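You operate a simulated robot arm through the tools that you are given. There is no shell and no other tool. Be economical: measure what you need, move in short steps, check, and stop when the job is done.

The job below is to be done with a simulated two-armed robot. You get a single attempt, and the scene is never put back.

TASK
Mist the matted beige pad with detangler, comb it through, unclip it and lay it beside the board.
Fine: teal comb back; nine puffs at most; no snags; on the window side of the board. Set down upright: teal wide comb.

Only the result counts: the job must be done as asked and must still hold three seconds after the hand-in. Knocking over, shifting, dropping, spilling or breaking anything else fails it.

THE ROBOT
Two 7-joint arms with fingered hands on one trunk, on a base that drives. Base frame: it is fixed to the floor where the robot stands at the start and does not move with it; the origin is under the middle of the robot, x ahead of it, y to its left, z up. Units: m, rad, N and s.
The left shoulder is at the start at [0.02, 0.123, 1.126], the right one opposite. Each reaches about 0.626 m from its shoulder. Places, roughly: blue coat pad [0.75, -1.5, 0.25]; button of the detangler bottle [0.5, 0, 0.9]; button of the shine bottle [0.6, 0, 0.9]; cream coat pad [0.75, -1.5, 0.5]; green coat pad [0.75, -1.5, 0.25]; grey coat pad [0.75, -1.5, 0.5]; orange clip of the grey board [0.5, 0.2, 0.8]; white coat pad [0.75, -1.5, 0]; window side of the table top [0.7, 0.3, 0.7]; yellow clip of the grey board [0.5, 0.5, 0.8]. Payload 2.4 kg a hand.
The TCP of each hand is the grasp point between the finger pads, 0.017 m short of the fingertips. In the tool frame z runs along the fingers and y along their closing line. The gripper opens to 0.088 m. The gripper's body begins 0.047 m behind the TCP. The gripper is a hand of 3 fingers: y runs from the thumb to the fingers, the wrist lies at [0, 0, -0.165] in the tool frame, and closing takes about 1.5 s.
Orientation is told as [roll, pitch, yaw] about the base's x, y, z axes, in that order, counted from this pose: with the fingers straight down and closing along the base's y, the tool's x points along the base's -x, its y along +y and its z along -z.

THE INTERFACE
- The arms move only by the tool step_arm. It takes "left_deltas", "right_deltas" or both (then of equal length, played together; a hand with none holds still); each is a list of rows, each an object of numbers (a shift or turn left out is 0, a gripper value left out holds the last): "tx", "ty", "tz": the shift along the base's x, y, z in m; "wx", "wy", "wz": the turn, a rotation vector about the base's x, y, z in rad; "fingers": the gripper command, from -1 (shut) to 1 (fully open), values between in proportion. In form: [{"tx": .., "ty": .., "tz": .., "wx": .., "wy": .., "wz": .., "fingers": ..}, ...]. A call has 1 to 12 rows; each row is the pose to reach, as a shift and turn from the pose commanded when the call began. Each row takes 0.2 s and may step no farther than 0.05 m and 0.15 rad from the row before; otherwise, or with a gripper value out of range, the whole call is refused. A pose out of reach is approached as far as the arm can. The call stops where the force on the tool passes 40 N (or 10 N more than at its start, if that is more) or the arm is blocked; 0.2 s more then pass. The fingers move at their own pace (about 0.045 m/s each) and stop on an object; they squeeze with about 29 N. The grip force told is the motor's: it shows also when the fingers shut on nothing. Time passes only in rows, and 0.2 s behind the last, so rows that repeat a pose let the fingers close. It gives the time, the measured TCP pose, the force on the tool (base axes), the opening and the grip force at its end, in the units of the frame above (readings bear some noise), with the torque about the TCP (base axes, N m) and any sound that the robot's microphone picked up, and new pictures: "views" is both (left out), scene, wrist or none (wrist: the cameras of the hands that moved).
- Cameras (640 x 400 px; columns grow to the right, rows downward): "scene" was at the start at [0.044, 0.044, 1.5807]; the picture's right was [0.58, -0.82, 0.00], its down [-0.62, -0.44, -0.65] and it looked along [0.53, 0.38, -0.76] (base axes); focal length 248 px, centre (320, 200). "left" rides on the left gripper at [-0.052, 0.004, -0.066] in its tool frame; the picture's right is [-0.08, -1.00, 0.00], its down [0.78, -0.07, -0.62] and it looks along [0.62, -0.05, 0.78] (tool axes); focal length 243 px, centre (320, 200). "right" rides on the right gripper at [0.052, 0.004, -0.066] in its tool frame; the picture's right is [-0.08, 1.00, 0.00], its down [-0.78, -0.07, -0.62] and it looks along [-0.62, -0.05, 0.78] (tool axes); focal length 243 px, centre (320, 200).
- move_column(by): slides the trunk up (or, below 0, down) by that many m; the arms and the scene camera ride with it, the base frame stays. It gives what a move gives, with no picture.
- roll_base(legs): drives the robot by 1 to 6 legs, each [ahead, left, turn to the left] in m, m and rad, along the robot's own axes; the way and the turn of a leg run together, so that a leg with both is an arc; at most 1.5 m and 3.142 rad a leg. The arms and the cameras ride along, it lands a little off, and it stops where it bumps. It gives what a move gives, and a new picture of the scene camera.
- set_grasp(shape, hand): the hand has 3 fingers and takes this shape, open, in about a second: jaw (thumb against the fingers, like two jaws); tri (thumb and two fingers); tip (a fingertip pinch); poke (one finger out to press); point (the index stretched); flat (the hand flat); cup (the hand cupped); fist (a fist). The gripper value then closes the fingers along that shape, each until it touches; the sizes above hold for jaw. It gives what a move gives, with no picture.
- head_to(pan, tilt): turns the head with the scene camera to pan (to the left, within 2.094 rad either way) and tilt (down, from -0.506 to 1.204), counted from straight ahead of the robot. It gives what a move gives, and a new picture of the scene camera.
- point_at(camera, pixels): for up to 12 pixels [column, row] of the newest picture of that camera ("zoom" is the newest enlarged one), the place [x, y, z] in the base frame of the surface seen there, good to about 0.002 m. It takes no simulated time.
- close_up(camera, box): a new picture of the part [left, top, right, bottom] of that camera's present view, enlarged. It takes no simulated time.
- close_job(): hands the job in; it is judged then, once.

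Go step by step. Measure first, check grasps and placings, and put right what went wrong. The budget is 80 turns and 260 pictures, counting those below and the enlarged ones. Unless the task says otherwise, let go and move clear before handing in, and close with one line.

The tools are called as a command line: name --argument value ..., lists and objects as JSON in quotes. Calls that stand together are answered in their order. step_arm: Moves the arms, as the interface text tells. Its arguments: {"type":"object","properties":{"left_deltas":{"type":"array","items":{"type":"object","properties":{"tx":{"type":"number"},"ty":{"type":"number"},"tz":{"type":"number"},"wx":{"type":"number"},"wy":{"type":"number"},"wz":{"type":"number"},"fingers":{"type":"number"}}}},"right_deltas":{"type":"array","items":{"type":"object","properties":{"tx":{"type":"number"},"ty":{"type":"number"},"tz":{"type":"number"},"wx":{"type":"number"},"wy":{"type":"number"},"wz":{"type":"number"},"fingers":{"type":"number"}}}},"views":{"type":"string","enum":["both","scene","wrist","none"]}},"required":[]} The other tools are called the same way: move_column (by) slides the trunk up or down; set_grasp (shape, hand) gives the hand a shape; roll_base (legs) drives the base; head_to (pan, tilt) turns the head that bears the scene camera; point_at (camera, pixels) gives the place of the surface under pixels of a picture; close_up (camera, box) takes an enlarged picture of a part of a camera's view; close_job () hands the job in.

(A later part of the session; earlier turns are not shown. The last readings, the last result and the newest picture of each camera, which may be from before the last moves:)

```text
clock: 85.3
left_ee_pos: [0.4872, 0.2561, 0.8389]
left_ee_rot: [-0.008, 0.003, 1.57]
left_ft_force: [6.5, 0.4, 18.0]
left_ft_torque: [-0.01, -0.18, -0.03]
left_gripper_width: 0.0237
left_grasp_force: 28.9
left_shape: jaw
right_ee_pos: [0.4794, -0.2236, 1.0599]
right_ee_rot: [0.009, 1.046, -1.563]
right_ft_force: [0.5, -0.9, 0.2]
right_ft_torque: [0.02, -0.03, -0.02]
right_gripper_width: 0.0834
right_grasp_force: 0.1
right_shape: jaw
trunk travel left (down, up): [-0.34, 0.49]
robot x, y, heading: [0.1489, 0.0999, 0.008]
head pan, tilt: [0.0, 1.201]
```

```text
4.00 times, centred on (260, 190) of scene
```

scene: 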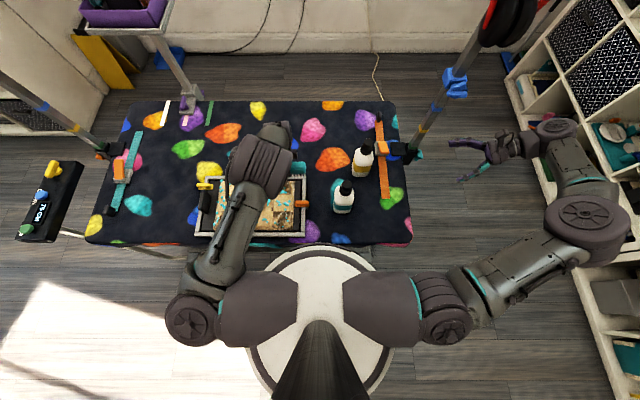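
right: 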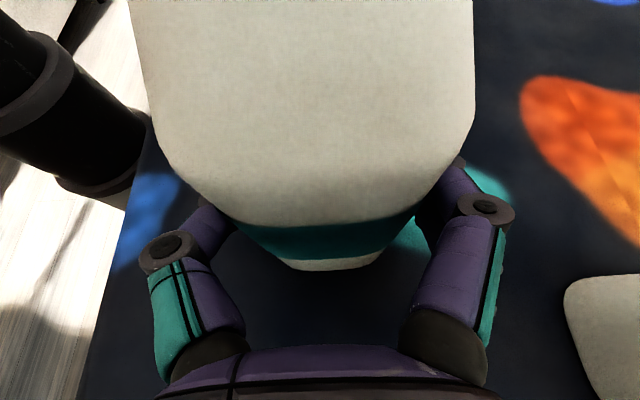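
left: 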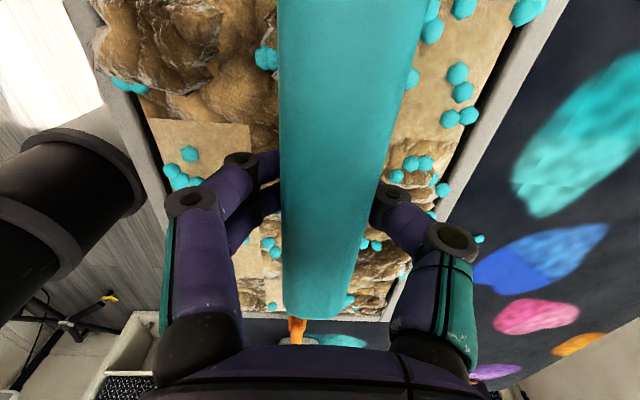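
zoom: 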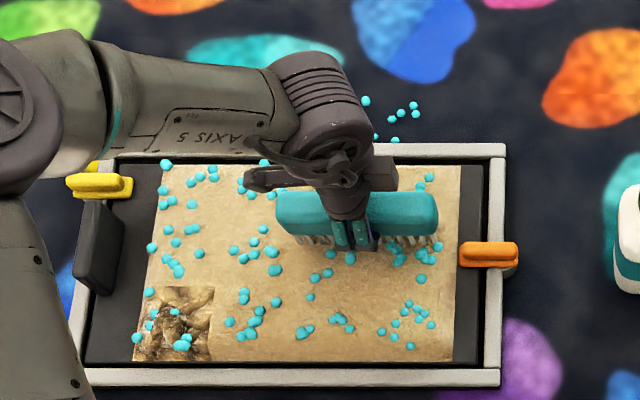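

Far row done. Now the near left tile: over to (0.47, 0.386), and stroke past the near edge.

step_arm --left_deltas '[{"tz": 0.035}, {"tz": 0.035, "ty": 0.043, "tx": -0.006}, {"tz": 0.035, "ty": 0.086, "tx": -0.012}, {"tz": 0.035, "ty": 0.13, "tx": -0.017}, {"tz": 0.005, "ty": 0.13, "tx": -0.017}, {"tz": 0.001, "ty": 0.13, "tx": -0.017}, {"tz": 0.001, "ty": 0.13, "tx": -0.026}, {"tz": 0.001, "ty": 0.13, "tx": -0.035}, {"tz": 0.001, "ty": 0.13, "tx": -0.044}, {"tz": 0.001, "ty": 0.13, "tx": -0.053}, {"tz": 0.001, "ty": 0.13, "tx": -0.062}, {"tz": 0.001, "ty": 0.13, "tx": -0.071}]' --views "none"

step_arm --left_deltas '[{"tx": -0.009}, {"tx": -0.018}, {"tx": -0.027}, {"tx": -0.036}, {"tx": -0.044}, {"tx": -0.044, "tz": 0.04}, {"tx": -0.044, "tz": 0.08}, {"tx": -0.044, "tz": 0.12}, {"tx": -0.014, "tz": 0.12, "ty": 0.04}, {"tx": 0.016, "tz": 0.12, "ty": 0.08}, {"tx": 0.036, "tz": 0.12, "ty": 0.12}, {"tx": 0.036, "tz": 0.12, "ty": 0.16}]' --views "none"

close_up --camera "scene" --box '[180, 140, 340, 240]'

```text
clock: 87.9
left_ee_pos: [0.4153, 0.3859, 0.8413]
left_ee_rot: [-0.009, 0.005, 1.57]
left_ft_force: [0.2, -0.7, 1.8]
left_ft_torque: [0.01, 0.0, 0.02]
left_gripper_width: 0.0229
left_grasp_force: 29.1
left_shape: jaw
right_ee_pos: [0.4804, -0.2229, 1.0602]
right_ee_rot: [0.008, 1.045, -1.565]
right_ft_force: [-0.4, 0.3, 0.2]
right_ft_torque: [0.07, 0.05, 0.03]
right_gripper_width: 0.0829
right_grasp_force: 0.1
right_shape: jaw
trunk travel left (down, up): [-0.34, 0.49]
robot x, y, heading: [0.1542, 0.0981, 0.001]
head pan, tilt: [0.0, 1.201]
```

```text
clock: 90.5
left_ee_pos: [0.4522, 0.5452, 0.9605]
left_ee_rot: [-0.008, 0.006, 1.57]
left_ft_force: [0.8, -0.1, -0.5]
left_ft_torque: [0.02, 0.03, 0.0]
left_gripper_width: 0.0227
left_grasp_force: 29.6
left_shape: jaw
right_ee_pos: [0.4805, -0.2228, 1.0586]
right_ee_rot: [0.009, 1.045, -1.562]
right_ft_force: [0.5, -0.4, 0.5]
right_ft_torque: [-0.01, 0.02, 0.01]
right_gripper_width: 0.0834
right_grasp_force: 0.0
right_shape: jaw
trunk travel left (down, up): [-0.34, 0.49]
robot x, y, heading: [0.153, 0.0978, -0.001]
head pan, tilt: [0.0, 1.201]
```

```text
4.00 times, centred on (260, 190) of scene
```

zoom: 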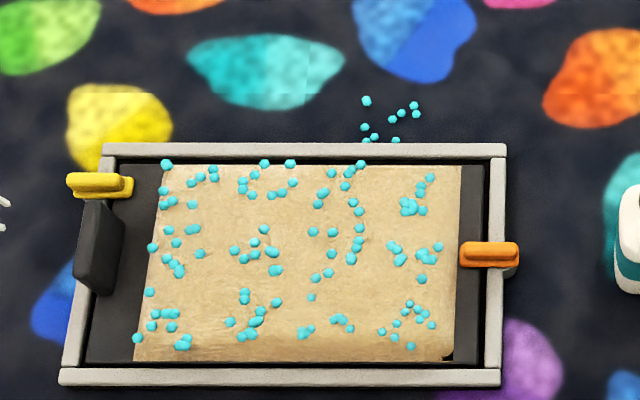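

All tiles are smooth and no snag was heard. Now the comb goes back: drive 0.1 m left again first.

roll_base --legs '[[0, 0.1, 0]]'

```text
clock: 91.7
left_ee_pos: [0.452, 0.6449, 0.9609]
left_ee_rot: [-0.01, 0.005, 1.57]
left_ft_force: [-0.2, -0.2, -0.6]
left_ft_torque: [-0.02, -0.02, -0.01]
left_gripper_width: 0.0225
left_grasp_force: 29.4
left_shape: jaw
right_ee_pos: [0.4785, -0.1222, 1.0603]
right_ee_rot: [0.008, 1.045, -1.564]
right_ft_force: [-0.6, -0.1, -0.9]
right_ft_torque: [-0.04, 0.04, 0.01]
right_gripper_width: 0.0834
right_grasp_force: 0.0
right_shape: jaw
trunk travel left (down, up): [-0.34, 0.49]
robot x, y, heading: [0.1487, 0.1995, 0.005]
head pan, tilt: [0.0, 1.201]
```

scene: 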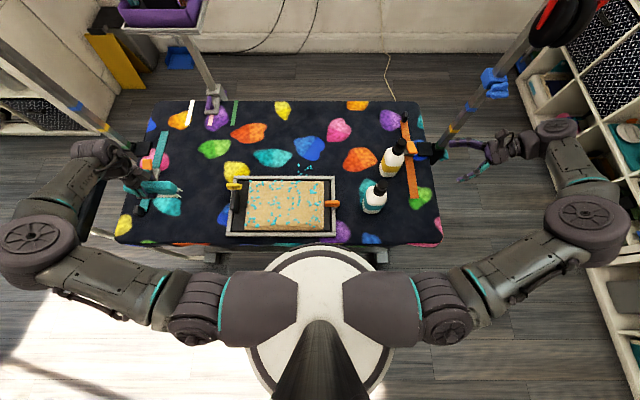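

Moving over the old spot and lowering to just above contact.

step_arm --left_deltas '[{"tx": -0.004, "ty": 0.0195, "tz": -0.03}, {"tx": -0.004, "ty": 0.0195, "tz": -0.07}, {"tx": -0.004, "ty": 0.0195, "tz": -0.11}, {"tx": -0.004, "ty": 0.0195, "tz": -0.14}, {"tx": -0.004, "ty": 0.0195, "tz": -0.148}, {"tx": -0.004, "ty": 0.0195, "tz": -0.151}, {"tx": -0.004, "ty": 0.0195, "tz": -0.153}]' --views "wrist"

close_up --camera "scene" --box '[120, 170, 220, 240]'

```text
clock: 93.3
left_ee_pos: [0.4484, 0.6645, 0.8085]
left_ee_rot: [-0.008, 0.003, 1.567]
left_ft_force: [-0.3, -0.4, -0.3]
left_ft_torque: [0.02, -0.04, 0.03]
left_gripper_width: 0.0221
left_grasp_force: 28.7
left_shape: jaw
right_ee_pos: [0.4801, -0.123, 1.0589]
right_ee_rot: [0.01, 1.043, -1.564]
right_ft_force: [0.5, -0.1, 0.4]
right_ft_torque: [0.02, -0.01, 0.04]
right_gripper_width: 0.0835
right_grasp_force: 0.0
right_shape: jaw
trunk travel left (down, up): [-0.34, 0.49]
robot x, y, heading: [0.1519, 0.1984, 0.005]
head pan, tilt: [0.0, 1.201]
```

left: 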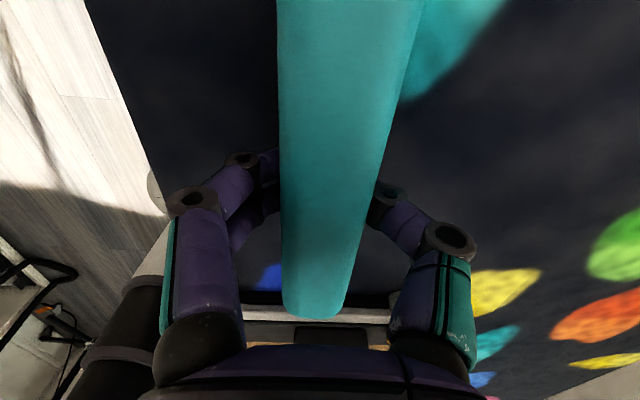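

```text
5.71 times, centred on (170, 205) of scene
```

zoom: 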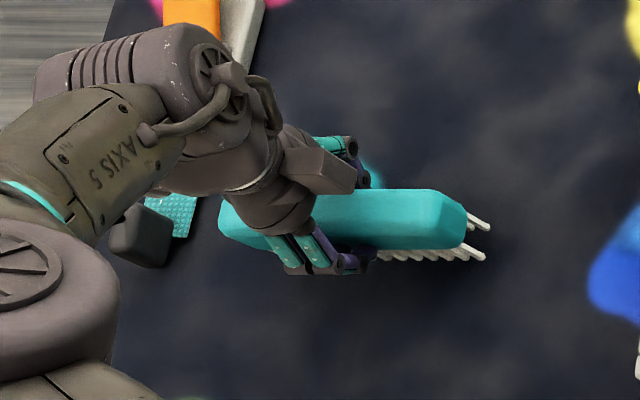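

step_arm --left_deltas '[{"tz": -0.0015}, {"tz": -0.003}, {"tz": -0.004}]' --views "none"

```text
clock: 94.1
left_ee_pos: [0.4481, 0.6636, 0.8043]
left_ee_rot: [-0.01, 0.005, 1.569]
left_ft_force: [-1.1, 0.0, -0.3]
left_ft_torque: [0.04, -0.02, -0.02]
left_gripper_width: 0.0223
left_grasp_force: 29.2
left_shape: jaw
right_ee_pos: [0.4799, -0.1231, 1.06]
right_ee_rot: [0.008, 1.044, -1.564]
right_ft_force: [-0.7, 0.4, -0.6]
right_ft_torque: [0.0, 0.02, -0.01]
right_gripper_width: 0.0835
right_grasp_force: 0.0
right_shape: jaw
trunk travel left (down, up): [-0.34, 0.49]
robot x, y, heading: [0.1561, 0.201, 0.004]
head pan, tilt: [0.0, 1.201]
```

step_arm --left_deltas '[{"tz": -0.001}, {"tz": -0.002}, {"tz": -0.003}]' --views "none"

```text
clock: 94.9
left_ee_pos: [0.4479, 0.6636, 0.8015]
left_ee_rot: [-0.011, 0.003, 1.569]
left_ft_force: [3.7, 1.6, 15.9]
left_ft_torque: [0.02, 0.0, 0.01]
left_gripper_width: 0.0229
left_grasp_force: 29.4
left_shape: jaw
right_ee_pos: [0.4783, -0.1242, 1.0585]
right_ee_rot: [0.01, 1.046, -1.563]
right_ft_force: [0.2, -0.7, -0.3]
right_ft_torque: [-0.01, 0.0, 0.01]
right_gripper_width: 0.0834
right_grasp_force: 0.0
right_shape: jaw
trunk travel left (down, up): [-0.34, 0.49]
robot x, y, heading: [0.1524, 0.1995, 0.004]
head pan, tilt: [0.0, 1.201]
```

Contact (16 N). Ease up 1.5 mm, open slowly and rise.

step_arm --left_deltas '[{"tz": 0.001}, {"tz": 0.0015, "fingers": -0.3}, {"tz": 0.0015, "fingers": 0.2}, {"tz": 0.0015, "fingers": 0.6}, {"tz": 0.0015, "fingers": 0.9}, {"tz": 0.0015, "fingers": 0.9}, {"tz": 0.04}, {"tz": 0.085}, {"tz": 0.13}, {"tz": 0.17}]' --views "wrist"

close_up --camera "scene" --box '[130, 180, 220, 230]'

```text
clock: 97.1
left_ee_pos: [0.4489, 0.6649, 0.9726]
left_ee_rot: [-0.007, 0.004, 1.57]
left_ft_force: [0.9, 0.1, 0.2]
left_ft_torque: [0.0, -0.01, 0.01]
left_gripper_width: 0.0835
left_grasp_force: 0.0
left_shape: jaw
right_ee_pos: [0.4788, -0.1237, 1.0599]
right_ee_rot: [0.01, 1.044, -1.565]
right_ft_force: [-0.5, -0.2, -0.4]
right_ft_torque: [-0.02, 0.0, -0.02]
right_gripper_width: 0.0833
right_grasp_force: 0.1
right_shape: jaw
trunk travel left (down, up): [-0.34, 0.49]
robot x, y, heading: [0.15, 0.2012, 0.001]
head pan, tilt: [0.0, 1.201]
```

left: 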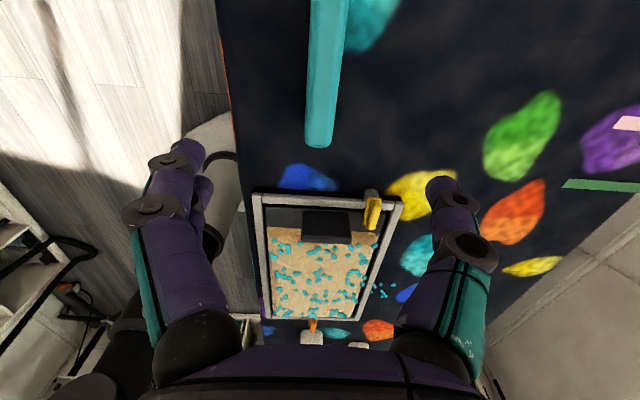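

```text
7.11 times, centred on (175, 205) of scene
```

zoom: 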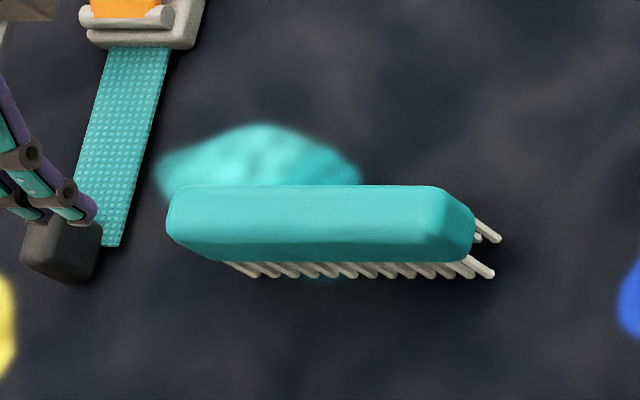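

The comb stands upright where it was. Now inspecting the clips closely.

close_up --camera "left" --box '[330, 170, 420, 250]'

close_up --camera "scene" --box '[220, 170, 250, 200]'

point_at --camera "zoom" --pixels '[[120, 330], [200, 330], [300, 330], [400, 330], [400, 350], [200, 350], [300, 280], [320, 300]]'

close_up --camera "scene" --box '[320, 190, 350, 220]'

point_at --camera "zoom" --pixels '[[200, 250], [300, 270], [400, 280], [350, 290], [250, 330], [400, 330], [430, 340], [150, 230]]'

```text
5.00 times, centred on (375, 210) of left
```

zoom: 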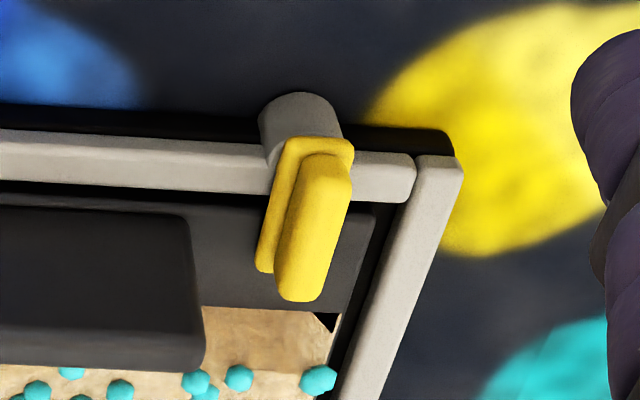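

```text
13.33 times, centred on (235, 185) of scene
```

zoom: 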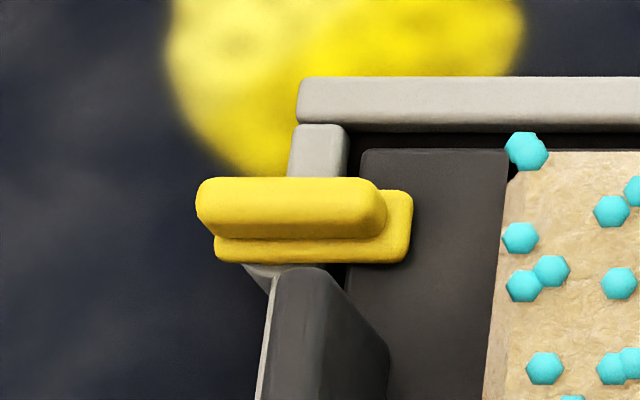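

```text
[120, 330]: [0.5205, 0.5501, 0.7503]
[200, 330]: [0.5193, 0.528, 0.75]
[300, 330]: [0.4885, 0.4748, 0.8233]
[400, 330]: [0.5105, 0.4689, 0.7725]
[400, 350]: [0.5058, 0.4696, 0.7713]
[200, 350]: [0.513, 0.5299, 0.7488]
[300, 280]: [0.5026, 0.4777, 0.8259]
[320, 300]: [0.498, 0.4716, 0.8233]
```

```text
13.33 times, centred on (335, 205) of scene
```

zoom: 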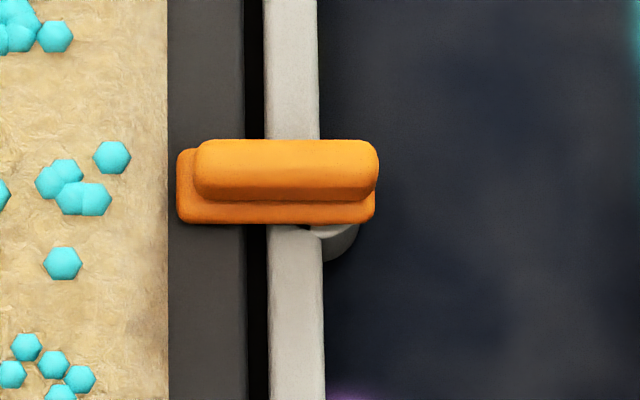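

```text
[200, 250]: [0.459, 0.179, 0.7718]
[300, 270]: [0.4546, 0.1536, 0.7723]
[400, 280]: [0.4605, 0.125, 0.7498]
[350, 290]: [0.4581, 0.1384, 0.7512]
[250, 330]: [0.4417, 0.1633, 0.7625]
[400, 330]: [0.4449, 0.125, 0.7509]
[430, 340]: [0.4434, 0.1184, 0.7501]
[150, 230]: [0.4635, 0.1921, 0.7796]
```

Each clip looks like a swivel tongue on a grey post outside the frame, with a ridge on top to pinch. I'll bring the right hand back to vertical near the orange clip and measure the clips' ridges.

close_up --camera "scene" --box '[320, 190, 350, 220]'

point_at --camera "zoom" --pixels '[[200, 160], [290, 160], [370, 160], [290, 192], [290, 212], [185, 210], [370, 212], [340, 235], [345, 250]]'

close_up --camera "scene" --box '[220, 170, 250, 200]'

point_at --camera "zoom" --pixels '[[205, 195], [290, 195], [370, 195], [290, 230], [290, 252], [400, 240], [220, 250], [265, 270], [320, 150]]'

step_arm --right_deltas '[{"tz": 0.01, "wx": -0.13}, {"tz": 0.02, "wx": -0.26}, {"tz": 0.02, "wx": -0.39}, {"tz": 0.02, "wx": -0.52}, {"tz": 0.02, "ty": 0.02, "wx": -0.65}, {"tz": 0.02, "ty": 0.05, "wx": -0.78}, {"tz": 0.02, "ty": 0.08, "wx": -0.91}, {"tz": 0.02, "ty": 0.11, "wx": -1.047}, {"tz": 0.02, "ty": 0.15, "wx": -1.047}, {"tz": 0.01, "ty": 0.19, "wx": -1.047}, {"tz": 0.0, "ty": 0.23, "wx": -1.047}]' --left_deltas '[{"tz": 0.02}, {"tz": 0.04}, {"tz": 0.06}, {"tz": 0.06}, {"tz": 0.06}, {"tz": 0.06}, {"tz": 0.06}, {"tz": 0.06}, {"tz": 0.06}, {"tz": 0.06}, {"tz": 0.06}]' --views "scene"

```text
13.33 times, centred on (335, 205) of scene
```

zoom: 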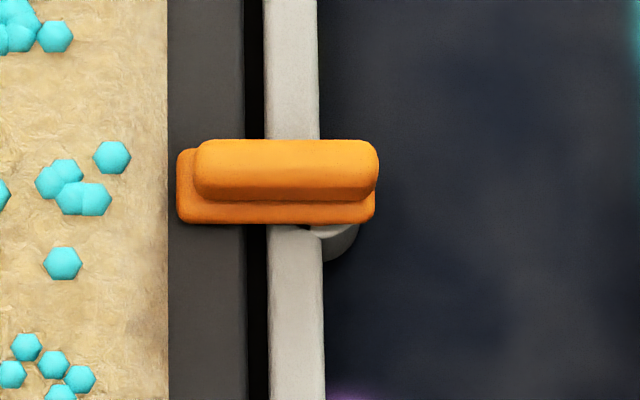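

```text
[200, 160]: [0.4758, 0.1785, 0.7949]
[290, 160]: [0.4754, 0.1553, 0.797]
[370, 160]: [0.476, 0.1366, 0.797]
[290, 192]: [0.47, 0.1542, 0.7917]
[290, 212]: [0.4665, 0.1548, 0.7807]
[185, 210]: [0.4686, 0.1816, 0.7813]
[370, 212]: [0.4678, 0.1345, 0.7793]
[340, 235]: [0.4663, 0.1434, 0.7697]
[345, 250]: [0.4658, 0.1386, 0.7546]
```

```text
13.33 times, centred on (235, 185) of scene
```

zoom: 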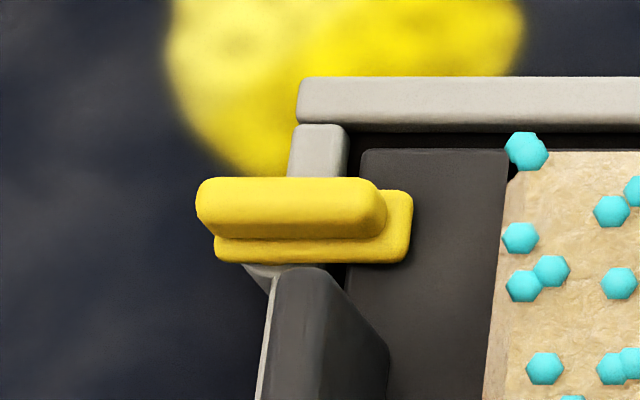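

```text
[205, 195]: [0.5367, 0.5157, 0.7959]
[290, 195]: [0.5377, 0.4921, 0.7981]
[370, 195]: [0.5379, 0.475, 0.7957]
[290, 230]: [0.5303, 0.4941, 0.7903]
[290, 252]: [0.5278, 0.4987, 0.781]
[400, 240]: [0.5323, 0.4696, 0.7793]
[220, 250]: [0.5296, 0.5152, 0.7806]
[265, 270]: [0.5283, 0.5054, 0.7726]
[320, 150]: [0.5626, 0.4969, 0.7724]
```

```text
clock: 99.5
left_ee_pos: [0.4483, 0.6651, 1.0316]
left_ee_rot: [-0.008, 0.003, 1.568]
left_ft_force: [-0.4, -0.7, 0.5]
left_ft_torque: [-0.01, 0.06, -0.02]
left_gripper_width: 0.0835
left_grasp_force: 0.0
left_shape: jaw
right_ee_pos: [0.4798, 0.107, 1.0607]
right_ee_rot: [0.003, -0.005, -1.569]
right_ft_force: [0.1, 0.8, 0.0]
right_ft_torque: [-0.03, -0.01, 0.03]
right_gripper_width: 0.0835
right_grasp_force: 0.0
right_shape: jaw
trunk travel left (down, up): [-0.34, 0.49]
robot x, y, heading: [0.1502, 0.1984, -0.002]
head pan, tilt: [0.0, 1.201]
```

scene: 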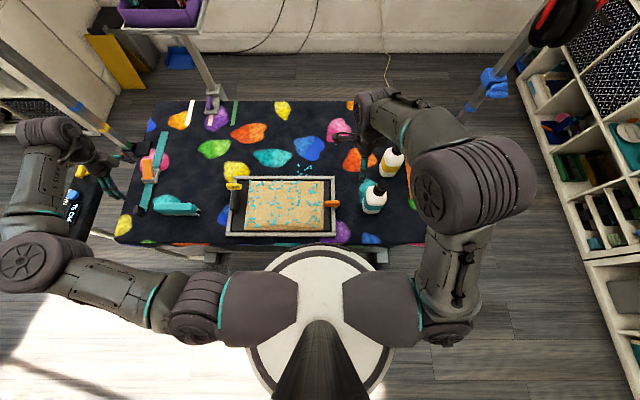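

Orange pivot is near (0.4755, 0.144), yellow near (0.5375, 0.505); ridges are 12 mm wide with tops at 0.797. The yellow tongue must swing toward +x (the fin is on the other side), so I'll test in the air whether the left hand can turn beyond its present yaw there, with the right arm drawn back.

step_arm --left_deltas '[{"tx": 0.022, "ty": -0.04, "tz": -0.015}, {"tx": 0.045, "ty": -0.08, "tz": -0.03}, {"tx": 0.067, "ty": -0.12, "tz": -0.045}, {"tx": 0.0892, "ty": -0.16, "tz": -0.06}, {"tx": 0.0892, "ty": -0.16, "tz": -0.06, "wz": 0.14}, {"tx": 0.0892, "ty": -0.16, "tz": -0.06, "wz": 0.28}, {"tx": 0.0892, "ty": -0.16, "tz": -0.06, "wz": 0.42}, {"tx": 0.0892, "ty": -0.16, "tz": -0.06, "wz": 0.56}, {"tx": 0.0892, "ty": -0.16, "tz": -0.06, "wz": 0.7}, {"tx": 0.0892, "ty": -0.16, "tz": -0.06, "wz": 0.84}, {"tx": 0.0892, "ty": -0.16, "tz": -0.06, "wz": 0.98}, {"tx": 0.0892, "ty": -0.16, "tz": -0.06, "wz": 1.12}]' --right_deltas '[{"tx": -0.02, "ty": -0.02}, {"tx": -0.04, "ty": -0.04}, {"tx": -0.06, "ty": -0.06}, {"tx": -0.08, "ty": -0.08}, {"tx": -0.1, "ty": -0.1}, {"tx": -0.12, "ty": -0.12}, {"tx": -0.14, "ty": -0.14}, {"tx": -0.14, "ty": -0.16}, {"tx": -0.14, "ty": -0.18}, {"tx": -0.14, "ty": -0.18}, {"tx": -0.14, "ty": -0.18}, {"tx": -0.14, "ty": -0.18}]' --views "scene"

```text
clock: 102.1
left_ee_pos: [0.537, 0.5036, 0.9712]
left_ee_rot: [-0.009, 0.003, 2.692]
left_ft_force: [-0.2, 0.6, 0.1]
left_ft_torque: [-0.03, 0.01, -0.02]
left_gripper_width: 0.0834
left_grasp_force: 0.0
left_shape: jaw
right_ee_pos: [0.3377, -0.0749, 1.0616]
right_ee_rot: [0.004, -0.001, -1.568]
right_ft_force: [-0.5, 0.1, 0.5]
right_ft_torque: [0.01, 0.04, 0.04]
right_gripper_width: 0.0836
right_grasp_force: 0.1
right_shape: jaw
trunk travel left (down, up): [-0.34, 0.49]
robot x, y, heading: [0.1484, 0.1965, 0.006]
head pan, tilt: [0.0, 1.201]
```

scene: 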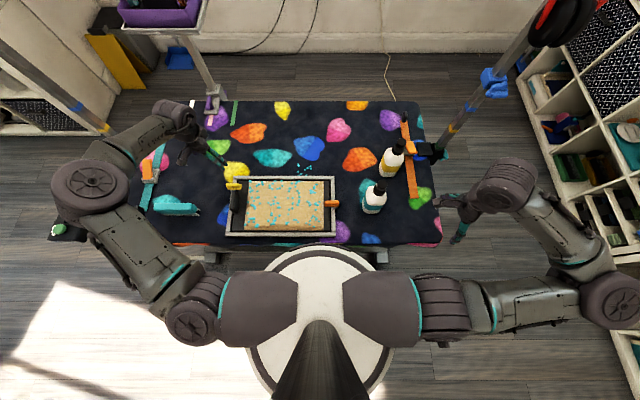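

The left hand turns fine to yaw 2.69. I turn back to 1.57, descend over the yellow clip's pivot with the jaw half open.

step_arm --left_deltas '[{"wz": -0.14, "fingers": 0.0}, {"wz": -0.28}, {"wz": -0.42}, {"wz": -0.56}, {"wz": -0.7}, {"wz": -0.84}, {"wz": -0.98}, {"wz": -1.12, "ty": 0.001}, {"wz": -1.12, "ty": 0.001, "tz": -0.05}, {"wz": -1.12, "ty": 0.001, "tz": -0.1}, {"wz": -1.12, "ty": 0.001, "tz": -0.13}, {"wz": -1.12, "ty": 0.001, "tz": -0.15}]' --views "wrist"

close_up --camera "left" --box '[220, 100, 420, 300]'

close_up --camera "scene" --box '[200, 150, 280, 220]'

```text
clock: 104.7
left_ee_pos: [0.5365, 0.5035, 0.8194]
left_ee_rot: [-0.009, 0.004, 1.569]
left_ft_force: [-0.8, 0.1, 0.1]
left_ft_torque: [-0.03, 0.0, 0.04]
left_gripper_width: 0.0443
left_grasp_force: 0.0
left_shape: jaw
right_ee_pos: [0.3397, -0.0746, 1.0597]
right_ee_rot: [0.004, -0.002, -1.568]
right_ft_force: [-0.7, 0.2, 0.0]
right_ft_torque: [-0.04, -0.04, 0.0]
right_gripper_width: 0.0834
right_grasp_force: 0.1
right_shape: jaw
trunk travel left (down, up): [-0.34, 0.49]
robot x, y, heading: [0.1537, 0.1972, 0.003]
head pan, tilt: [0.0, 1.201]
```

left: 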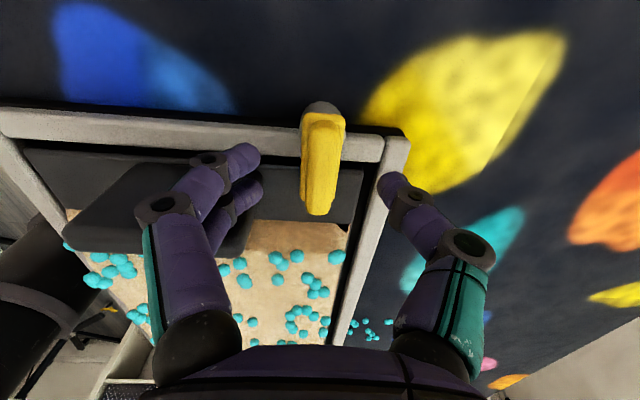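

```text
2.00 times, centred on (320, 200) of left
```

zoom: 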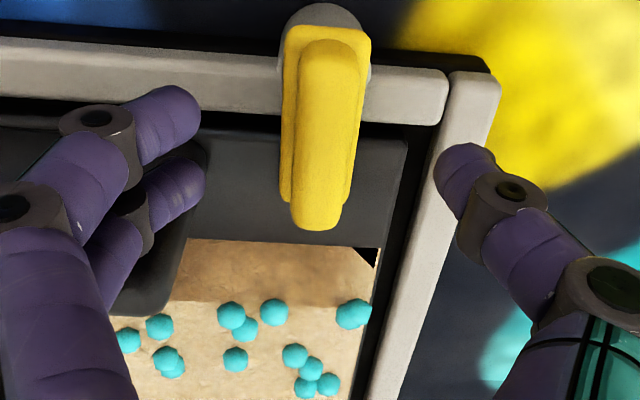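

```text
5.71 times, centred on (240, 185) of scene
```

zoom: 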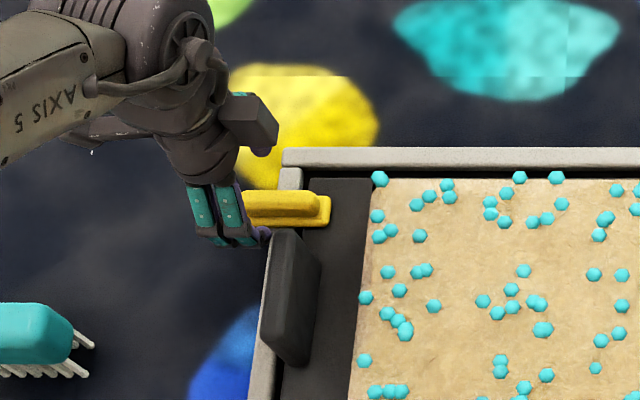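

Aligned. The second finger is close to the fin, so I measure the gap before the last 13 mm.

point_at --camera "left" --pixels '[[250, 192], [258, 190], [255, 155], [240, 205], [395, 180], [320, 180], [320, 130], [322, 107], [240, 240], [320, 215]]'

point_at --camera "zoom" --pixels '[[265, 238], [272, 240], [285, 240], [300, 240], [250, 245]]'

```text
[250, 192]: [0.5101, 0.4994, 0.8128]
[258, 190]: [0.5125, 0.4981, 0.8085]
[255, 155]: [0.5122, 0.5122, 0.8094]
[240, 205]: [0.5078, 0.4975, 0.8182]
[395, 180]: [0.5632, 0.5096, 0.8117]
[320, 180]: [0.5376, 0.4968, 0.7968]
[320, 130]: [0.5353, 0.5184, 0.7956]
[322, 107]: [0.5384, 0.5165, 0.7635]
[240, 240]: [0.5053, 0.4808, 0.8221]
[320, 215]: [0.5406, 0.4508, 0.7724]
```

```text
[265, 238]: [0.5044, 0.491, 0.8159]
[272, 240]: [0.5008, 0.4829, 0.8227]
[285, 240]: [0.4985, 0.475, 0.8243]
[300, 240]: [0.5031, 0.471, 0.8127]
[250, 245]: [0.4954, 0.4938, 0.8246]
```

About 7 mm of clearance, and closing moves the fingers away from the fin. Descend and pinch.

step_arm --left_deltas '[{"tx": 0.001, "ty": 0.002, "tz": -0.007}, {"tx": 0.001, "ty": 0.002, "tz": -0.0125}, {"tx": 0.001, "ty": 0.002, "tz": -0.0125, "fingers": -1}, {"tx": 0.001, "ty": 0.002, "tz": -0.0125, "fingers": -1}, {"tx": 0.001, "ty": 0.002, "tz": -0.0125, "fingers": -1}, {"tx": 0.001, "ty": 0.002, "tz": -0.0125, "fingers": -1}]' --views "wrist"

```text
clock: 106.1
left_ee_pos: [0.5382, 0.5059, 0.8077]
left_ee_rot: [-0.011, 0.003, 1.569]
left_ft_force: [-0.5, -0.1, 0.2]
left_ft_torque: [0.01, 0.03, 0.03]
left_gripper_width: 0.0076
left_grasp_force: 29.0
left_shape: jaw
right_ee_pos: [0.34, -0.0737, 1.0609]
right_ee_rot: [0.003, -0.001, -1.566]
right_ft_force: [-0.5, 0.0, 0.1]
right_ft_torque: [0.0, 0.01, -0.03]
right_gripper_width: 0.0831
right_grasp_force: 0.1
right_shape: jaw
trunk travel left (down, up): [-0.34, 0.49]
robot x, y, heading: [0.1474, 0.1962, 0.008]
head pan, tilt: [0.0, 1.201]
```

left: 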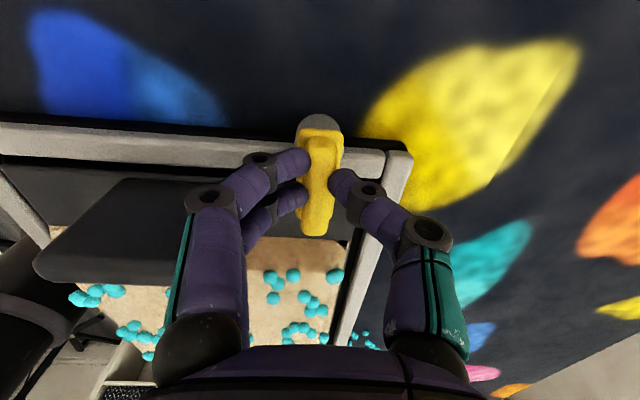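

The ridge is pinched. Now turn the hand +0.45 rad about the post and watch torque.

step_arm --left_deltas '[{"wz": 0.12}, {"wz": 0.24}, {"wz": 0.36}, {"wz": 0.45}]' --views "wrist"

close_up --camera "scene" --box '[200, 150, 350, 245]'

```text
clock: 107.1
left_ee_pos: [0.5374, 0.5065, 0.8103]
left_ee_rot: [-0.01, 0.004, 2.018]
left_ft_force: [-4.6, 2.1, 6.2]
left_ft_torque: [0.03, -0.07, -0.06]
left_gripper_width: 0.0075
left_grasp_force: 29.1
left_shape: jaw
right_ee_pos: [0.3387, -0.0754, 1.0615]
right_ee_rot: [0.004, -0.002, -1.567]
right_ft_force: [-0.6, 0.6, 0.0]
right_ft_torque: [-0.01, 0.01, 0.02]
right_gripper_width: 0.0834
right_grasp_force: 0.0
right_shape: jaw
trunk travel left (down, up): [-0.34, 0.49]
robot x, y, heading: [0.1475, 0.1985, 0.0]
head pan, tilt: [0.0, 1.201]
```

left: 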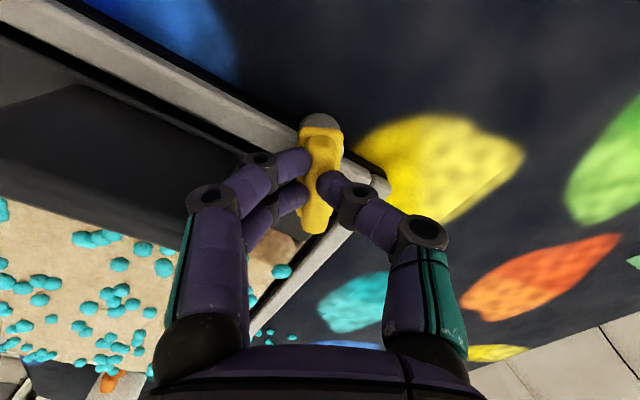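

```text
4.21 times, centred on (275, 198) of scene
```

zoom: 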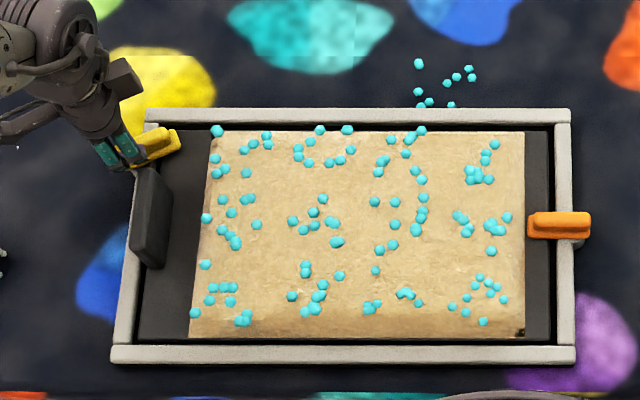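

The clip swivels with low forces and the board hasn't moved. Turn on to about 85° in total.

step_arm --left_deltas '[{"wz": 0.13}, {"wz": 0.26}, {"wz": 0.39}, {"wz": 0.52}, {"wz": 0.65}, {"wz": 0.78}, {"wz": 0.91}, {"wz": 1.03}]' --views "none"

close_up --camera "scene" --box '[200, 150, 350, 245]'

```text
clock: 108.9
left_ee_pos: [0.5371, 0.5056, 0.8092]
left_ee_rot: [-0.01, 0.003, 3.051]
left_ft_force: [-13.6, -4.9, 9.2]
left_ft_torque: [0.03, 0.17, -0.06]
left_gripper_width: 0.0072
left_grasp_force: 29.3
left_shape: jaw
right_ee_pos: [0.3375, -0.0744, 1.0617]
right_ee_rot: [0.006, -0.002, -1.568]
right_ft_force: [0.9, -0.7, -0.2]
right_ft_torque: [0.02, 0.01, -0.03]
right_gripper_width: 0.0835
right_grasp_force: 0.1
right_shape: jaw
trunk travel left (down, up): [-0.34, 0.49]
robot x, y, heading: [0.1499, 0.1987, 0.002]
head pan, tilt: [0.0, 1.201]
```

```text
4.21 times, centred on (275, 198) of scene
```

zoom: 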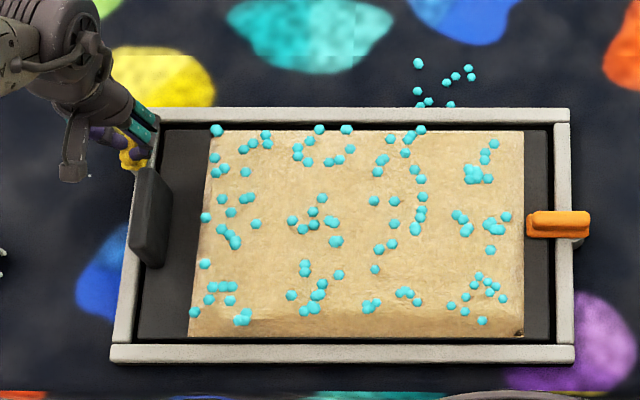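

The yellow clip is off the carrier. Open a little and rise.

step_arm --left_deltas '[{"fingers": -0.4}, {"fingers": -0.4}, {"tz": 0.03}, {"tz": 0.07}, {"tz": 0.12}, {"tz": 0.16}]' --views "none"

close_up --camera "scene" --box '[200, 150, 350, 245]'

roll_base --legs '[[0, -0.2, 0]]'

```text
clock: 110.3
left_ee_pos: [0.5391, 0.5084, 0.97]
left_ee_rot: [-0.008, 0.003, 3.047]
left_ft_force: [-0.1, -0.2, -1.6]
left_ft_torque: [0.01, 0.01, 0.0]
left_gripper_width: 0.0263
left_grasp_force: 0.0
left_shape: jaw
right_ee_pos: [0.34, -0.0755, 1.0612]
right_ee_rot: [0.003, -0.001, -1.569]
right_ft_force: [0.0, -0.5, 0.0]
right_ft_torque: [-0.01, 0.05, -0.02]
right_gripper_width: 0.0836
right_grasp_force: 0.1
right_shape: jaw
trunk travel left (down, up): [-0.34, 0.49]
robot x, y, heading: [0.1485, 0.2034, 0.004]
head pan, tilt: [0.0, 1.201]
```

```text
4.21 times, centred on (275, 198) of scene
```

zoom: 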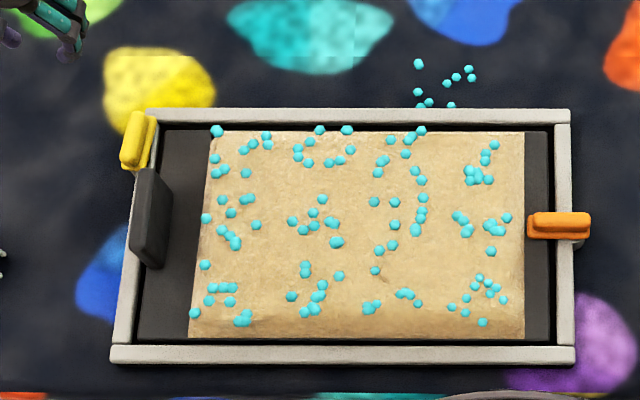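

```text
clock: 111.9
left_ee_pos: [0.5381, 0.3031, 0.9696]
left_ee_rot: [-0.009, 0.003, 3.049]
left_ft_force: [-0.2, 0.3, 0.1]
left_ft_torque: [0.02, 0.0, 0.01]
left_gripper_width: 0.0262
left_grasp_force: 0.1
left_shape: jaw
right_ee_pos: [0.3398, -0.2786, 1.0619]
right_ee_rot: [0.004, -0.001, -1.567]
right_ft_force: [0.6, 0.2, 0.1]
right_ft_torque: [0.01, 0.01, -0.02]
right_gripper_width: 0.0835
right_grasp_force: 0.0
right_shape: jaw
trunk travel left (down, up): [-0.34, 0.49]
robot x, y, heading: [0.1541, -0.0066, 0.001]
head pan, tilt: [0.0, 1.201]
```

scene: 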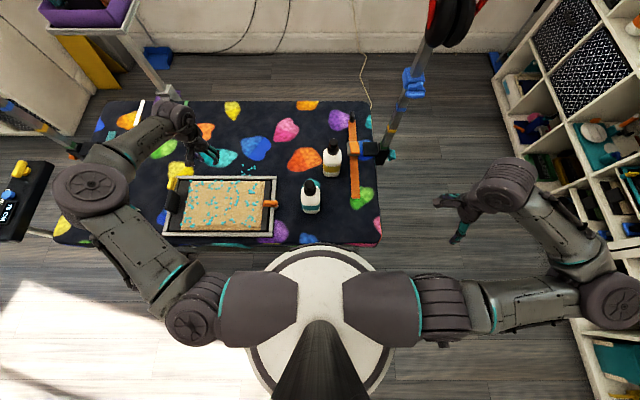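

Yellow is unclipped. Base now at y≈0; bring the left hand over the orange pivot with yaw back to 1.57.

step_arm --left_deltas '[{"fingers": 0.0, "wz": -0.135, "tx": -0.0057, "ty": -0.0145}, {"wz": -0.27, "tx": -0.0114, "ty": -0.029}, {"wz": -0.405, "tx": -0.017, "ty": -0.0435}, {"wz": -0.54, "tx": -0.023, "ty": -0.058}, {"wz": -0.675, "tx": -0.0285, "ty": -0.0725}, {"wz": -0.81, "tx": -0.034, "ty": -0.087}, {"wz": -0.945, "tx": -0.04, "ty": -0.1}, {"wz": -1.08, "tx": -0.046, "ty": -0.115}, {"wz": -1.215, "tx": -0.051, "ty": -0.13}, {"wz": -1.35, "tx": -0.057, "ty": -0.145}, {"wz": -1.479, "tx": -0.0626, "ty": -0.159}, {"wz": -1.479, "tx": -0.0626, "ty": -0.159, "tz": -0.04}]' --views "none"

step_arm --left_deltas '[{"tz": -0.04}, {"tz": -0.08}, {"tz": -0.105}]' --views "both"

close_up --camera "scene" --box '[220, 150, 340, 240]'

```text
clock: 114.5
left_ee_pos: [0.4754, 0.1446, 0.9267]
left_ee_rot: [-0.008, 0.003, 1.567]
left_ft_force: [-0.7, 0.8, 0.0]
left_ft_torque: [-0.04, -0.01, 0.02]
left_gripper_width: 0.0437
left_grasp_force: 0.1
left_shape: jaw
right_ee_pos: [0.3403, -0.2786, 1.0613]
right_ee_rot: [0.004, -0.001, -1.567]
right_ft_force: [-0.4, -0.2, -0.2]
right_ft_torque: [0.01, 0.0, 0.01]
right_gripper_width: 0.0834
right_grasp_force: 0.0
right_shape: jaw
trunk travel left (down, up): [-0.34, 0.49]
robot x, y, heading: [0.1533, -0.0068, 0.002]
head pan, tilt: [0.0, 1.201]
```

```text
clock: 115.3
left_ee_pos: [0.4756, 0.1438, 0.821]
left_ee_rot: [-0.009, 0.003, 1.57]
left_ft_force: [-0.4, -1.4, -0.5]
left_ft_torque: [0.02, 0.0, -0.01]
left_gripper_width: 0.0435
left_grasp_force: 0.1
left_shape: jaw
right_ee_pos: [0.3408, -0.2783, 1.0615]
right_ee_rot: [0.004, -0.002, -1.568]
right_ft_force: [0.3, -0.4, -0.4]
right_ft_torque: [0.0, -0.02, -0.04]
right_gripper_width: 0.0835
right_grasp_force: 0.1
right_shape: jaw
trunk travel left (down, up): [-0.34, 0.49]
robot x, y, heading: [0.1505, -0.0018, 0.001]
head pan, tilt: [0.0, 1.201]
```

scene: 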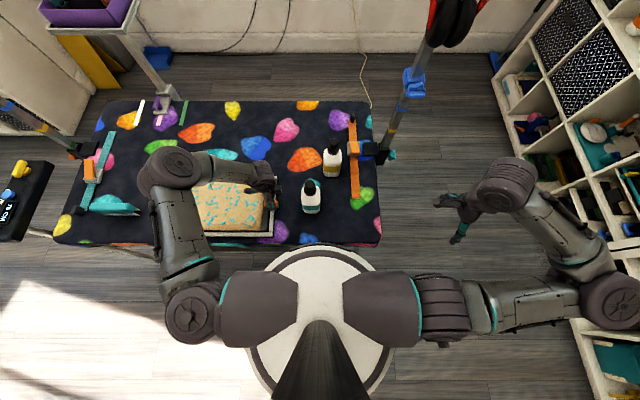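
left: 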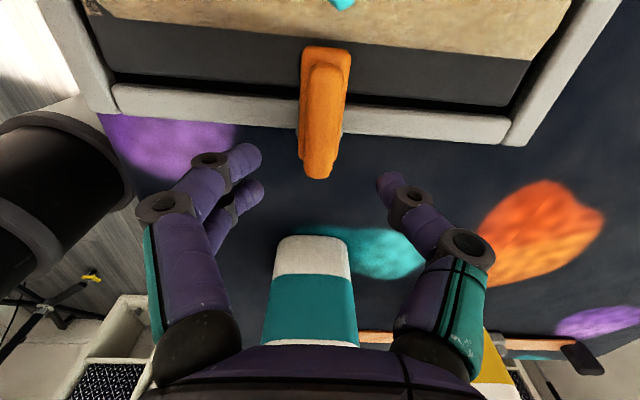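

```text
4.44 times, centred on (280, 195) of scene
```

zoom: 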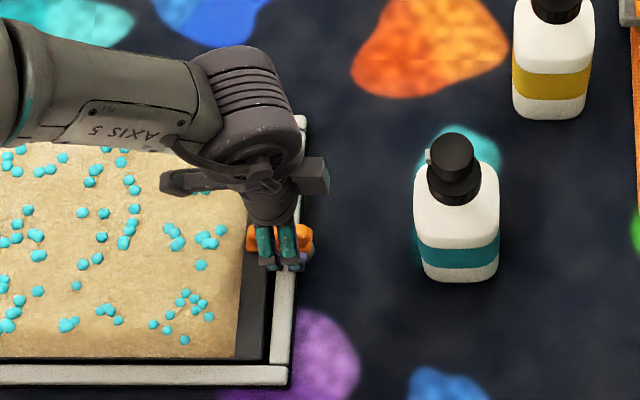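

Aligned over the orange ridge. Descend 13 mm, pinch, and turn +0.4 rad as a first check.

step_arm --left_deltas '[{"ty": 0.001, "tz": -0.007}, {"ty": 0.001, "tz": -0.0135}, {"ty": 0.001, "tz": -0.0135, "fingers": -1}, {"ty": 0.001, "tz": -0.0135, "fingers": -1}, {"ty": 0.001, "tz": -0.0135, "fingers": -1}, {"ty": 0.001, "tz": -0.0135, "fingers": -1}, {"ty": 0.001, "tz": -0.0135, "wz": 0.13}, {"ty": 0.001, "tz": -0.0135, "wz": 0.26}, {"ty": 0.001, "tz": -0.0135, "wz": 0.39}]' --views "wrist"

close_up --camera "scene" --box '[150, 150, 320, 250]'

```text
clock: 117.3
left_ee_pos: [0.4758, 0.1453, 0.8092]
left_ee_rot: [-0.012, 0.004, 1.961]
left_ft_force: [5.0, 2.8, 20.0]
left_ft_torque: [0.1, -0.15, -0.05]
left_gripper_width: 0.0079
left_grasp_force: 29.1
left_shape: jaw
right_ee_pos: [0.3403, -0.2792, 1.0617]
right_ee_rot: [0.003, -0.003, -1.568]
right_ft_force: [-0.3, 0.1, -0.1]
right_ft_torque: [0.02, 0.04, -0.03]
right_gripper_width: 0.0833
right_grasp_force: 0.1
right_shape: jaw
trunk travel left (down, up): [-0.34, 0.49]
robot x, y, heading: [0.1505, -0.0079, 0.006]
head pan, tilt: [0.0, 1.201]
```

left: 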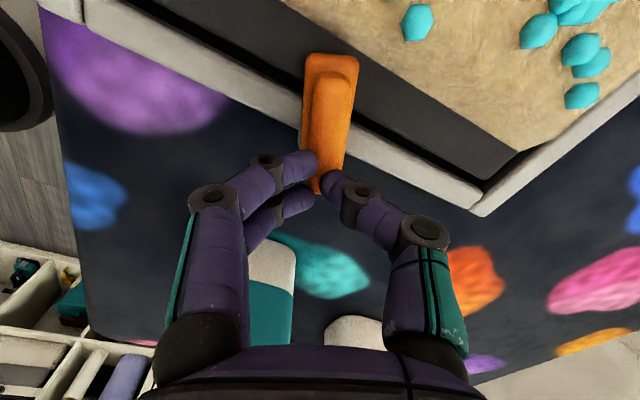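

```text
3.76 times, centred on (235, 200) of scene
```

zoom: 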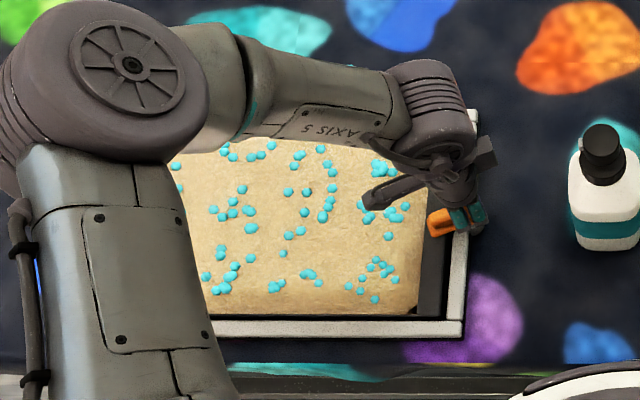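

It swivels too. Easing up 1 mm, turn on to about 85°, then open and rise.

step_arm --left_deltas '[{"wz": 0.13, "tz": 0.001}, {"wz": 0.26, "tz": 0.001}, {"wz": 0.39, "tz": 0.001}, {"wz": 0.52, "tz": 0.001}, {"wz": 0.65, "tz": 0.001}, {"wz": 0.78, "tz": 0.001}, {"wz": 0.91, "tz": 0.001}, {"wz": 1.02, "tz": 0.001}, {"wz": 1.09, "tz": 0.001}, {"wz": 1.09, "tz": 0.001, "fingers": -0.4}, {"wz": 1.09, "tz": 0.001, "fingers": -0.4}, {"wz": 1.09, "tz": 0.03}]' --views "none"

step_arm --left_deltas '[{"tz": 0.04}, {"tz": 0.08}, {"tz": 0.12}, {"tz": 0.15}, {"tz": 0.15, "ty": 0.04}, {"tz": 0.15, "ty": 0.08}, {"tz": 0.15, "ty": 0.12}, {"tz": 0.15, "ty": 0.15}]' --views "none"

roll_base --legs '[[0, 0.2, 0]]'

close_up --camera "scene" --box '[200, 150, 360, 245]'

```text
clock: 119.9
left_ee_pos: [0.475, 0.1469, 0.8418]
left_ee_rot: [-0.007, 0.004, 3.051]
left_ft_force: [0.3, 0.0, -0.4]
left_ft_torque: [0.0, 0.02, 0.02]
left_gripper_width: 0.0261
left_grasp_force: 0.1
left_shape: jaw
right_ee_pos: [0.3389, -0.2782, 1.0603]
right_ee_rot: [0.004, -0.001, -1.567]
right_ft_force: [-0.1, -0.9, -0.5]
right_ft_torque: [-0.02, -0.01, -0.03]
right_gripper_width: 0.0836
right_grasp_force: 0.1
right_shape: jaw
trunk travel left (down, up): [-0.34, 0.49]
robot x, y, heading: [0.1515, -0.0042, 0.001]
head pan, tilt: [0.0, 1.201]
```

```text
clock: 121.7
left_ee_pos: [0.4747, 0.2965, 0.9913]
left_ee_rot: [-0.009, 0.003, 3.048]
left_ft_force: [-0.2, 0.1, 0.7]
left_ft_torque: [-0.03, -0.04, 0.01]
left_gripper_width: 0.0263
left_grasp_force: 0.2
left_shape: jaw
right_ee_pos: [0.3396, -0.2788, 1.0615]
right_ee_rot: [0.004, -0.006, -1.567]
right_ft_force: [0.1, 0.0, -0.1]
right_ft_torque: [0.01, -0.02, -0.02]
right_gripper_width: 0.0835
right_grasp_force: 0.1
right_shape: jaw
trunk travel left (down, up): [-0.34, 0.49]
robot x, y, heading: [0.1508, -0.0045, 0.002]
head pan, tilt: [0.0, 1.201]
```

```text
clock: 123.2
left_ee_pos: [0.4759, 0.4912, 0.9914]
left_ee_rot: [-0.008, 0.003, 3.047]
left_ft_force: [0.9, 0.4, 0.8]
left_ft_torque: [0.01, 0.01, -0.01]
left_gripper_width: 0.0261
left_grasp_force: 0.1
left_shape: jaw
right_ee_pos: [0.34, -0.0818, 1.0615]
right_ee_rot: [0.005, -0.003, -1.569]
right_ft_force: [-1.0, 0.9, -0.6]
right_ft_torque: [-0.02, -0.01, -0.02]
right_gripper_width: 0.0834
right_grasp_force: 0.1
right_shape: jaw
trunk travel left (down, up): [-0.34, 0.49]
robot x, y, heading: [0.1482, 0.1936, 0.001]
head pan, tilt: [0.0, 1.201]
```

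scene: 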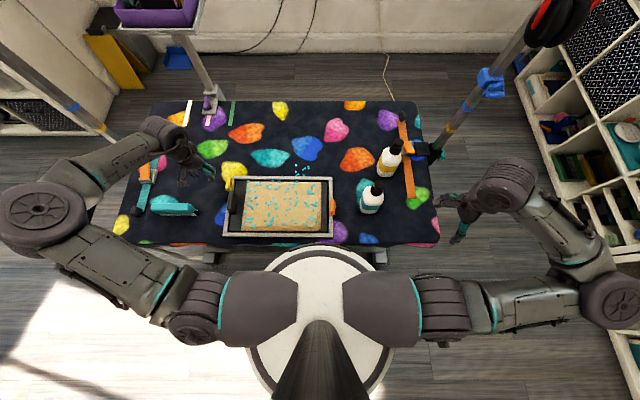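

```text
4.00 times, centred on (280, 198) of scene
```

zoom: 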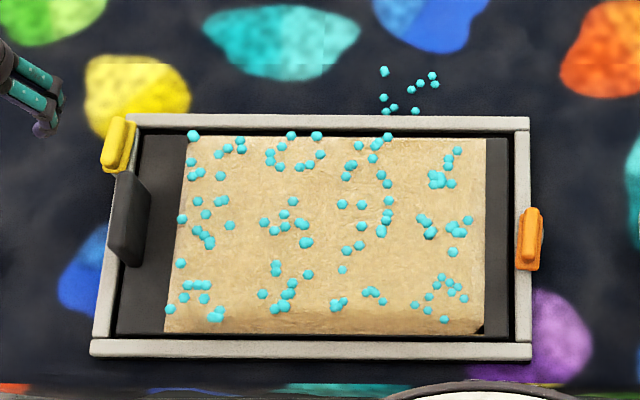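

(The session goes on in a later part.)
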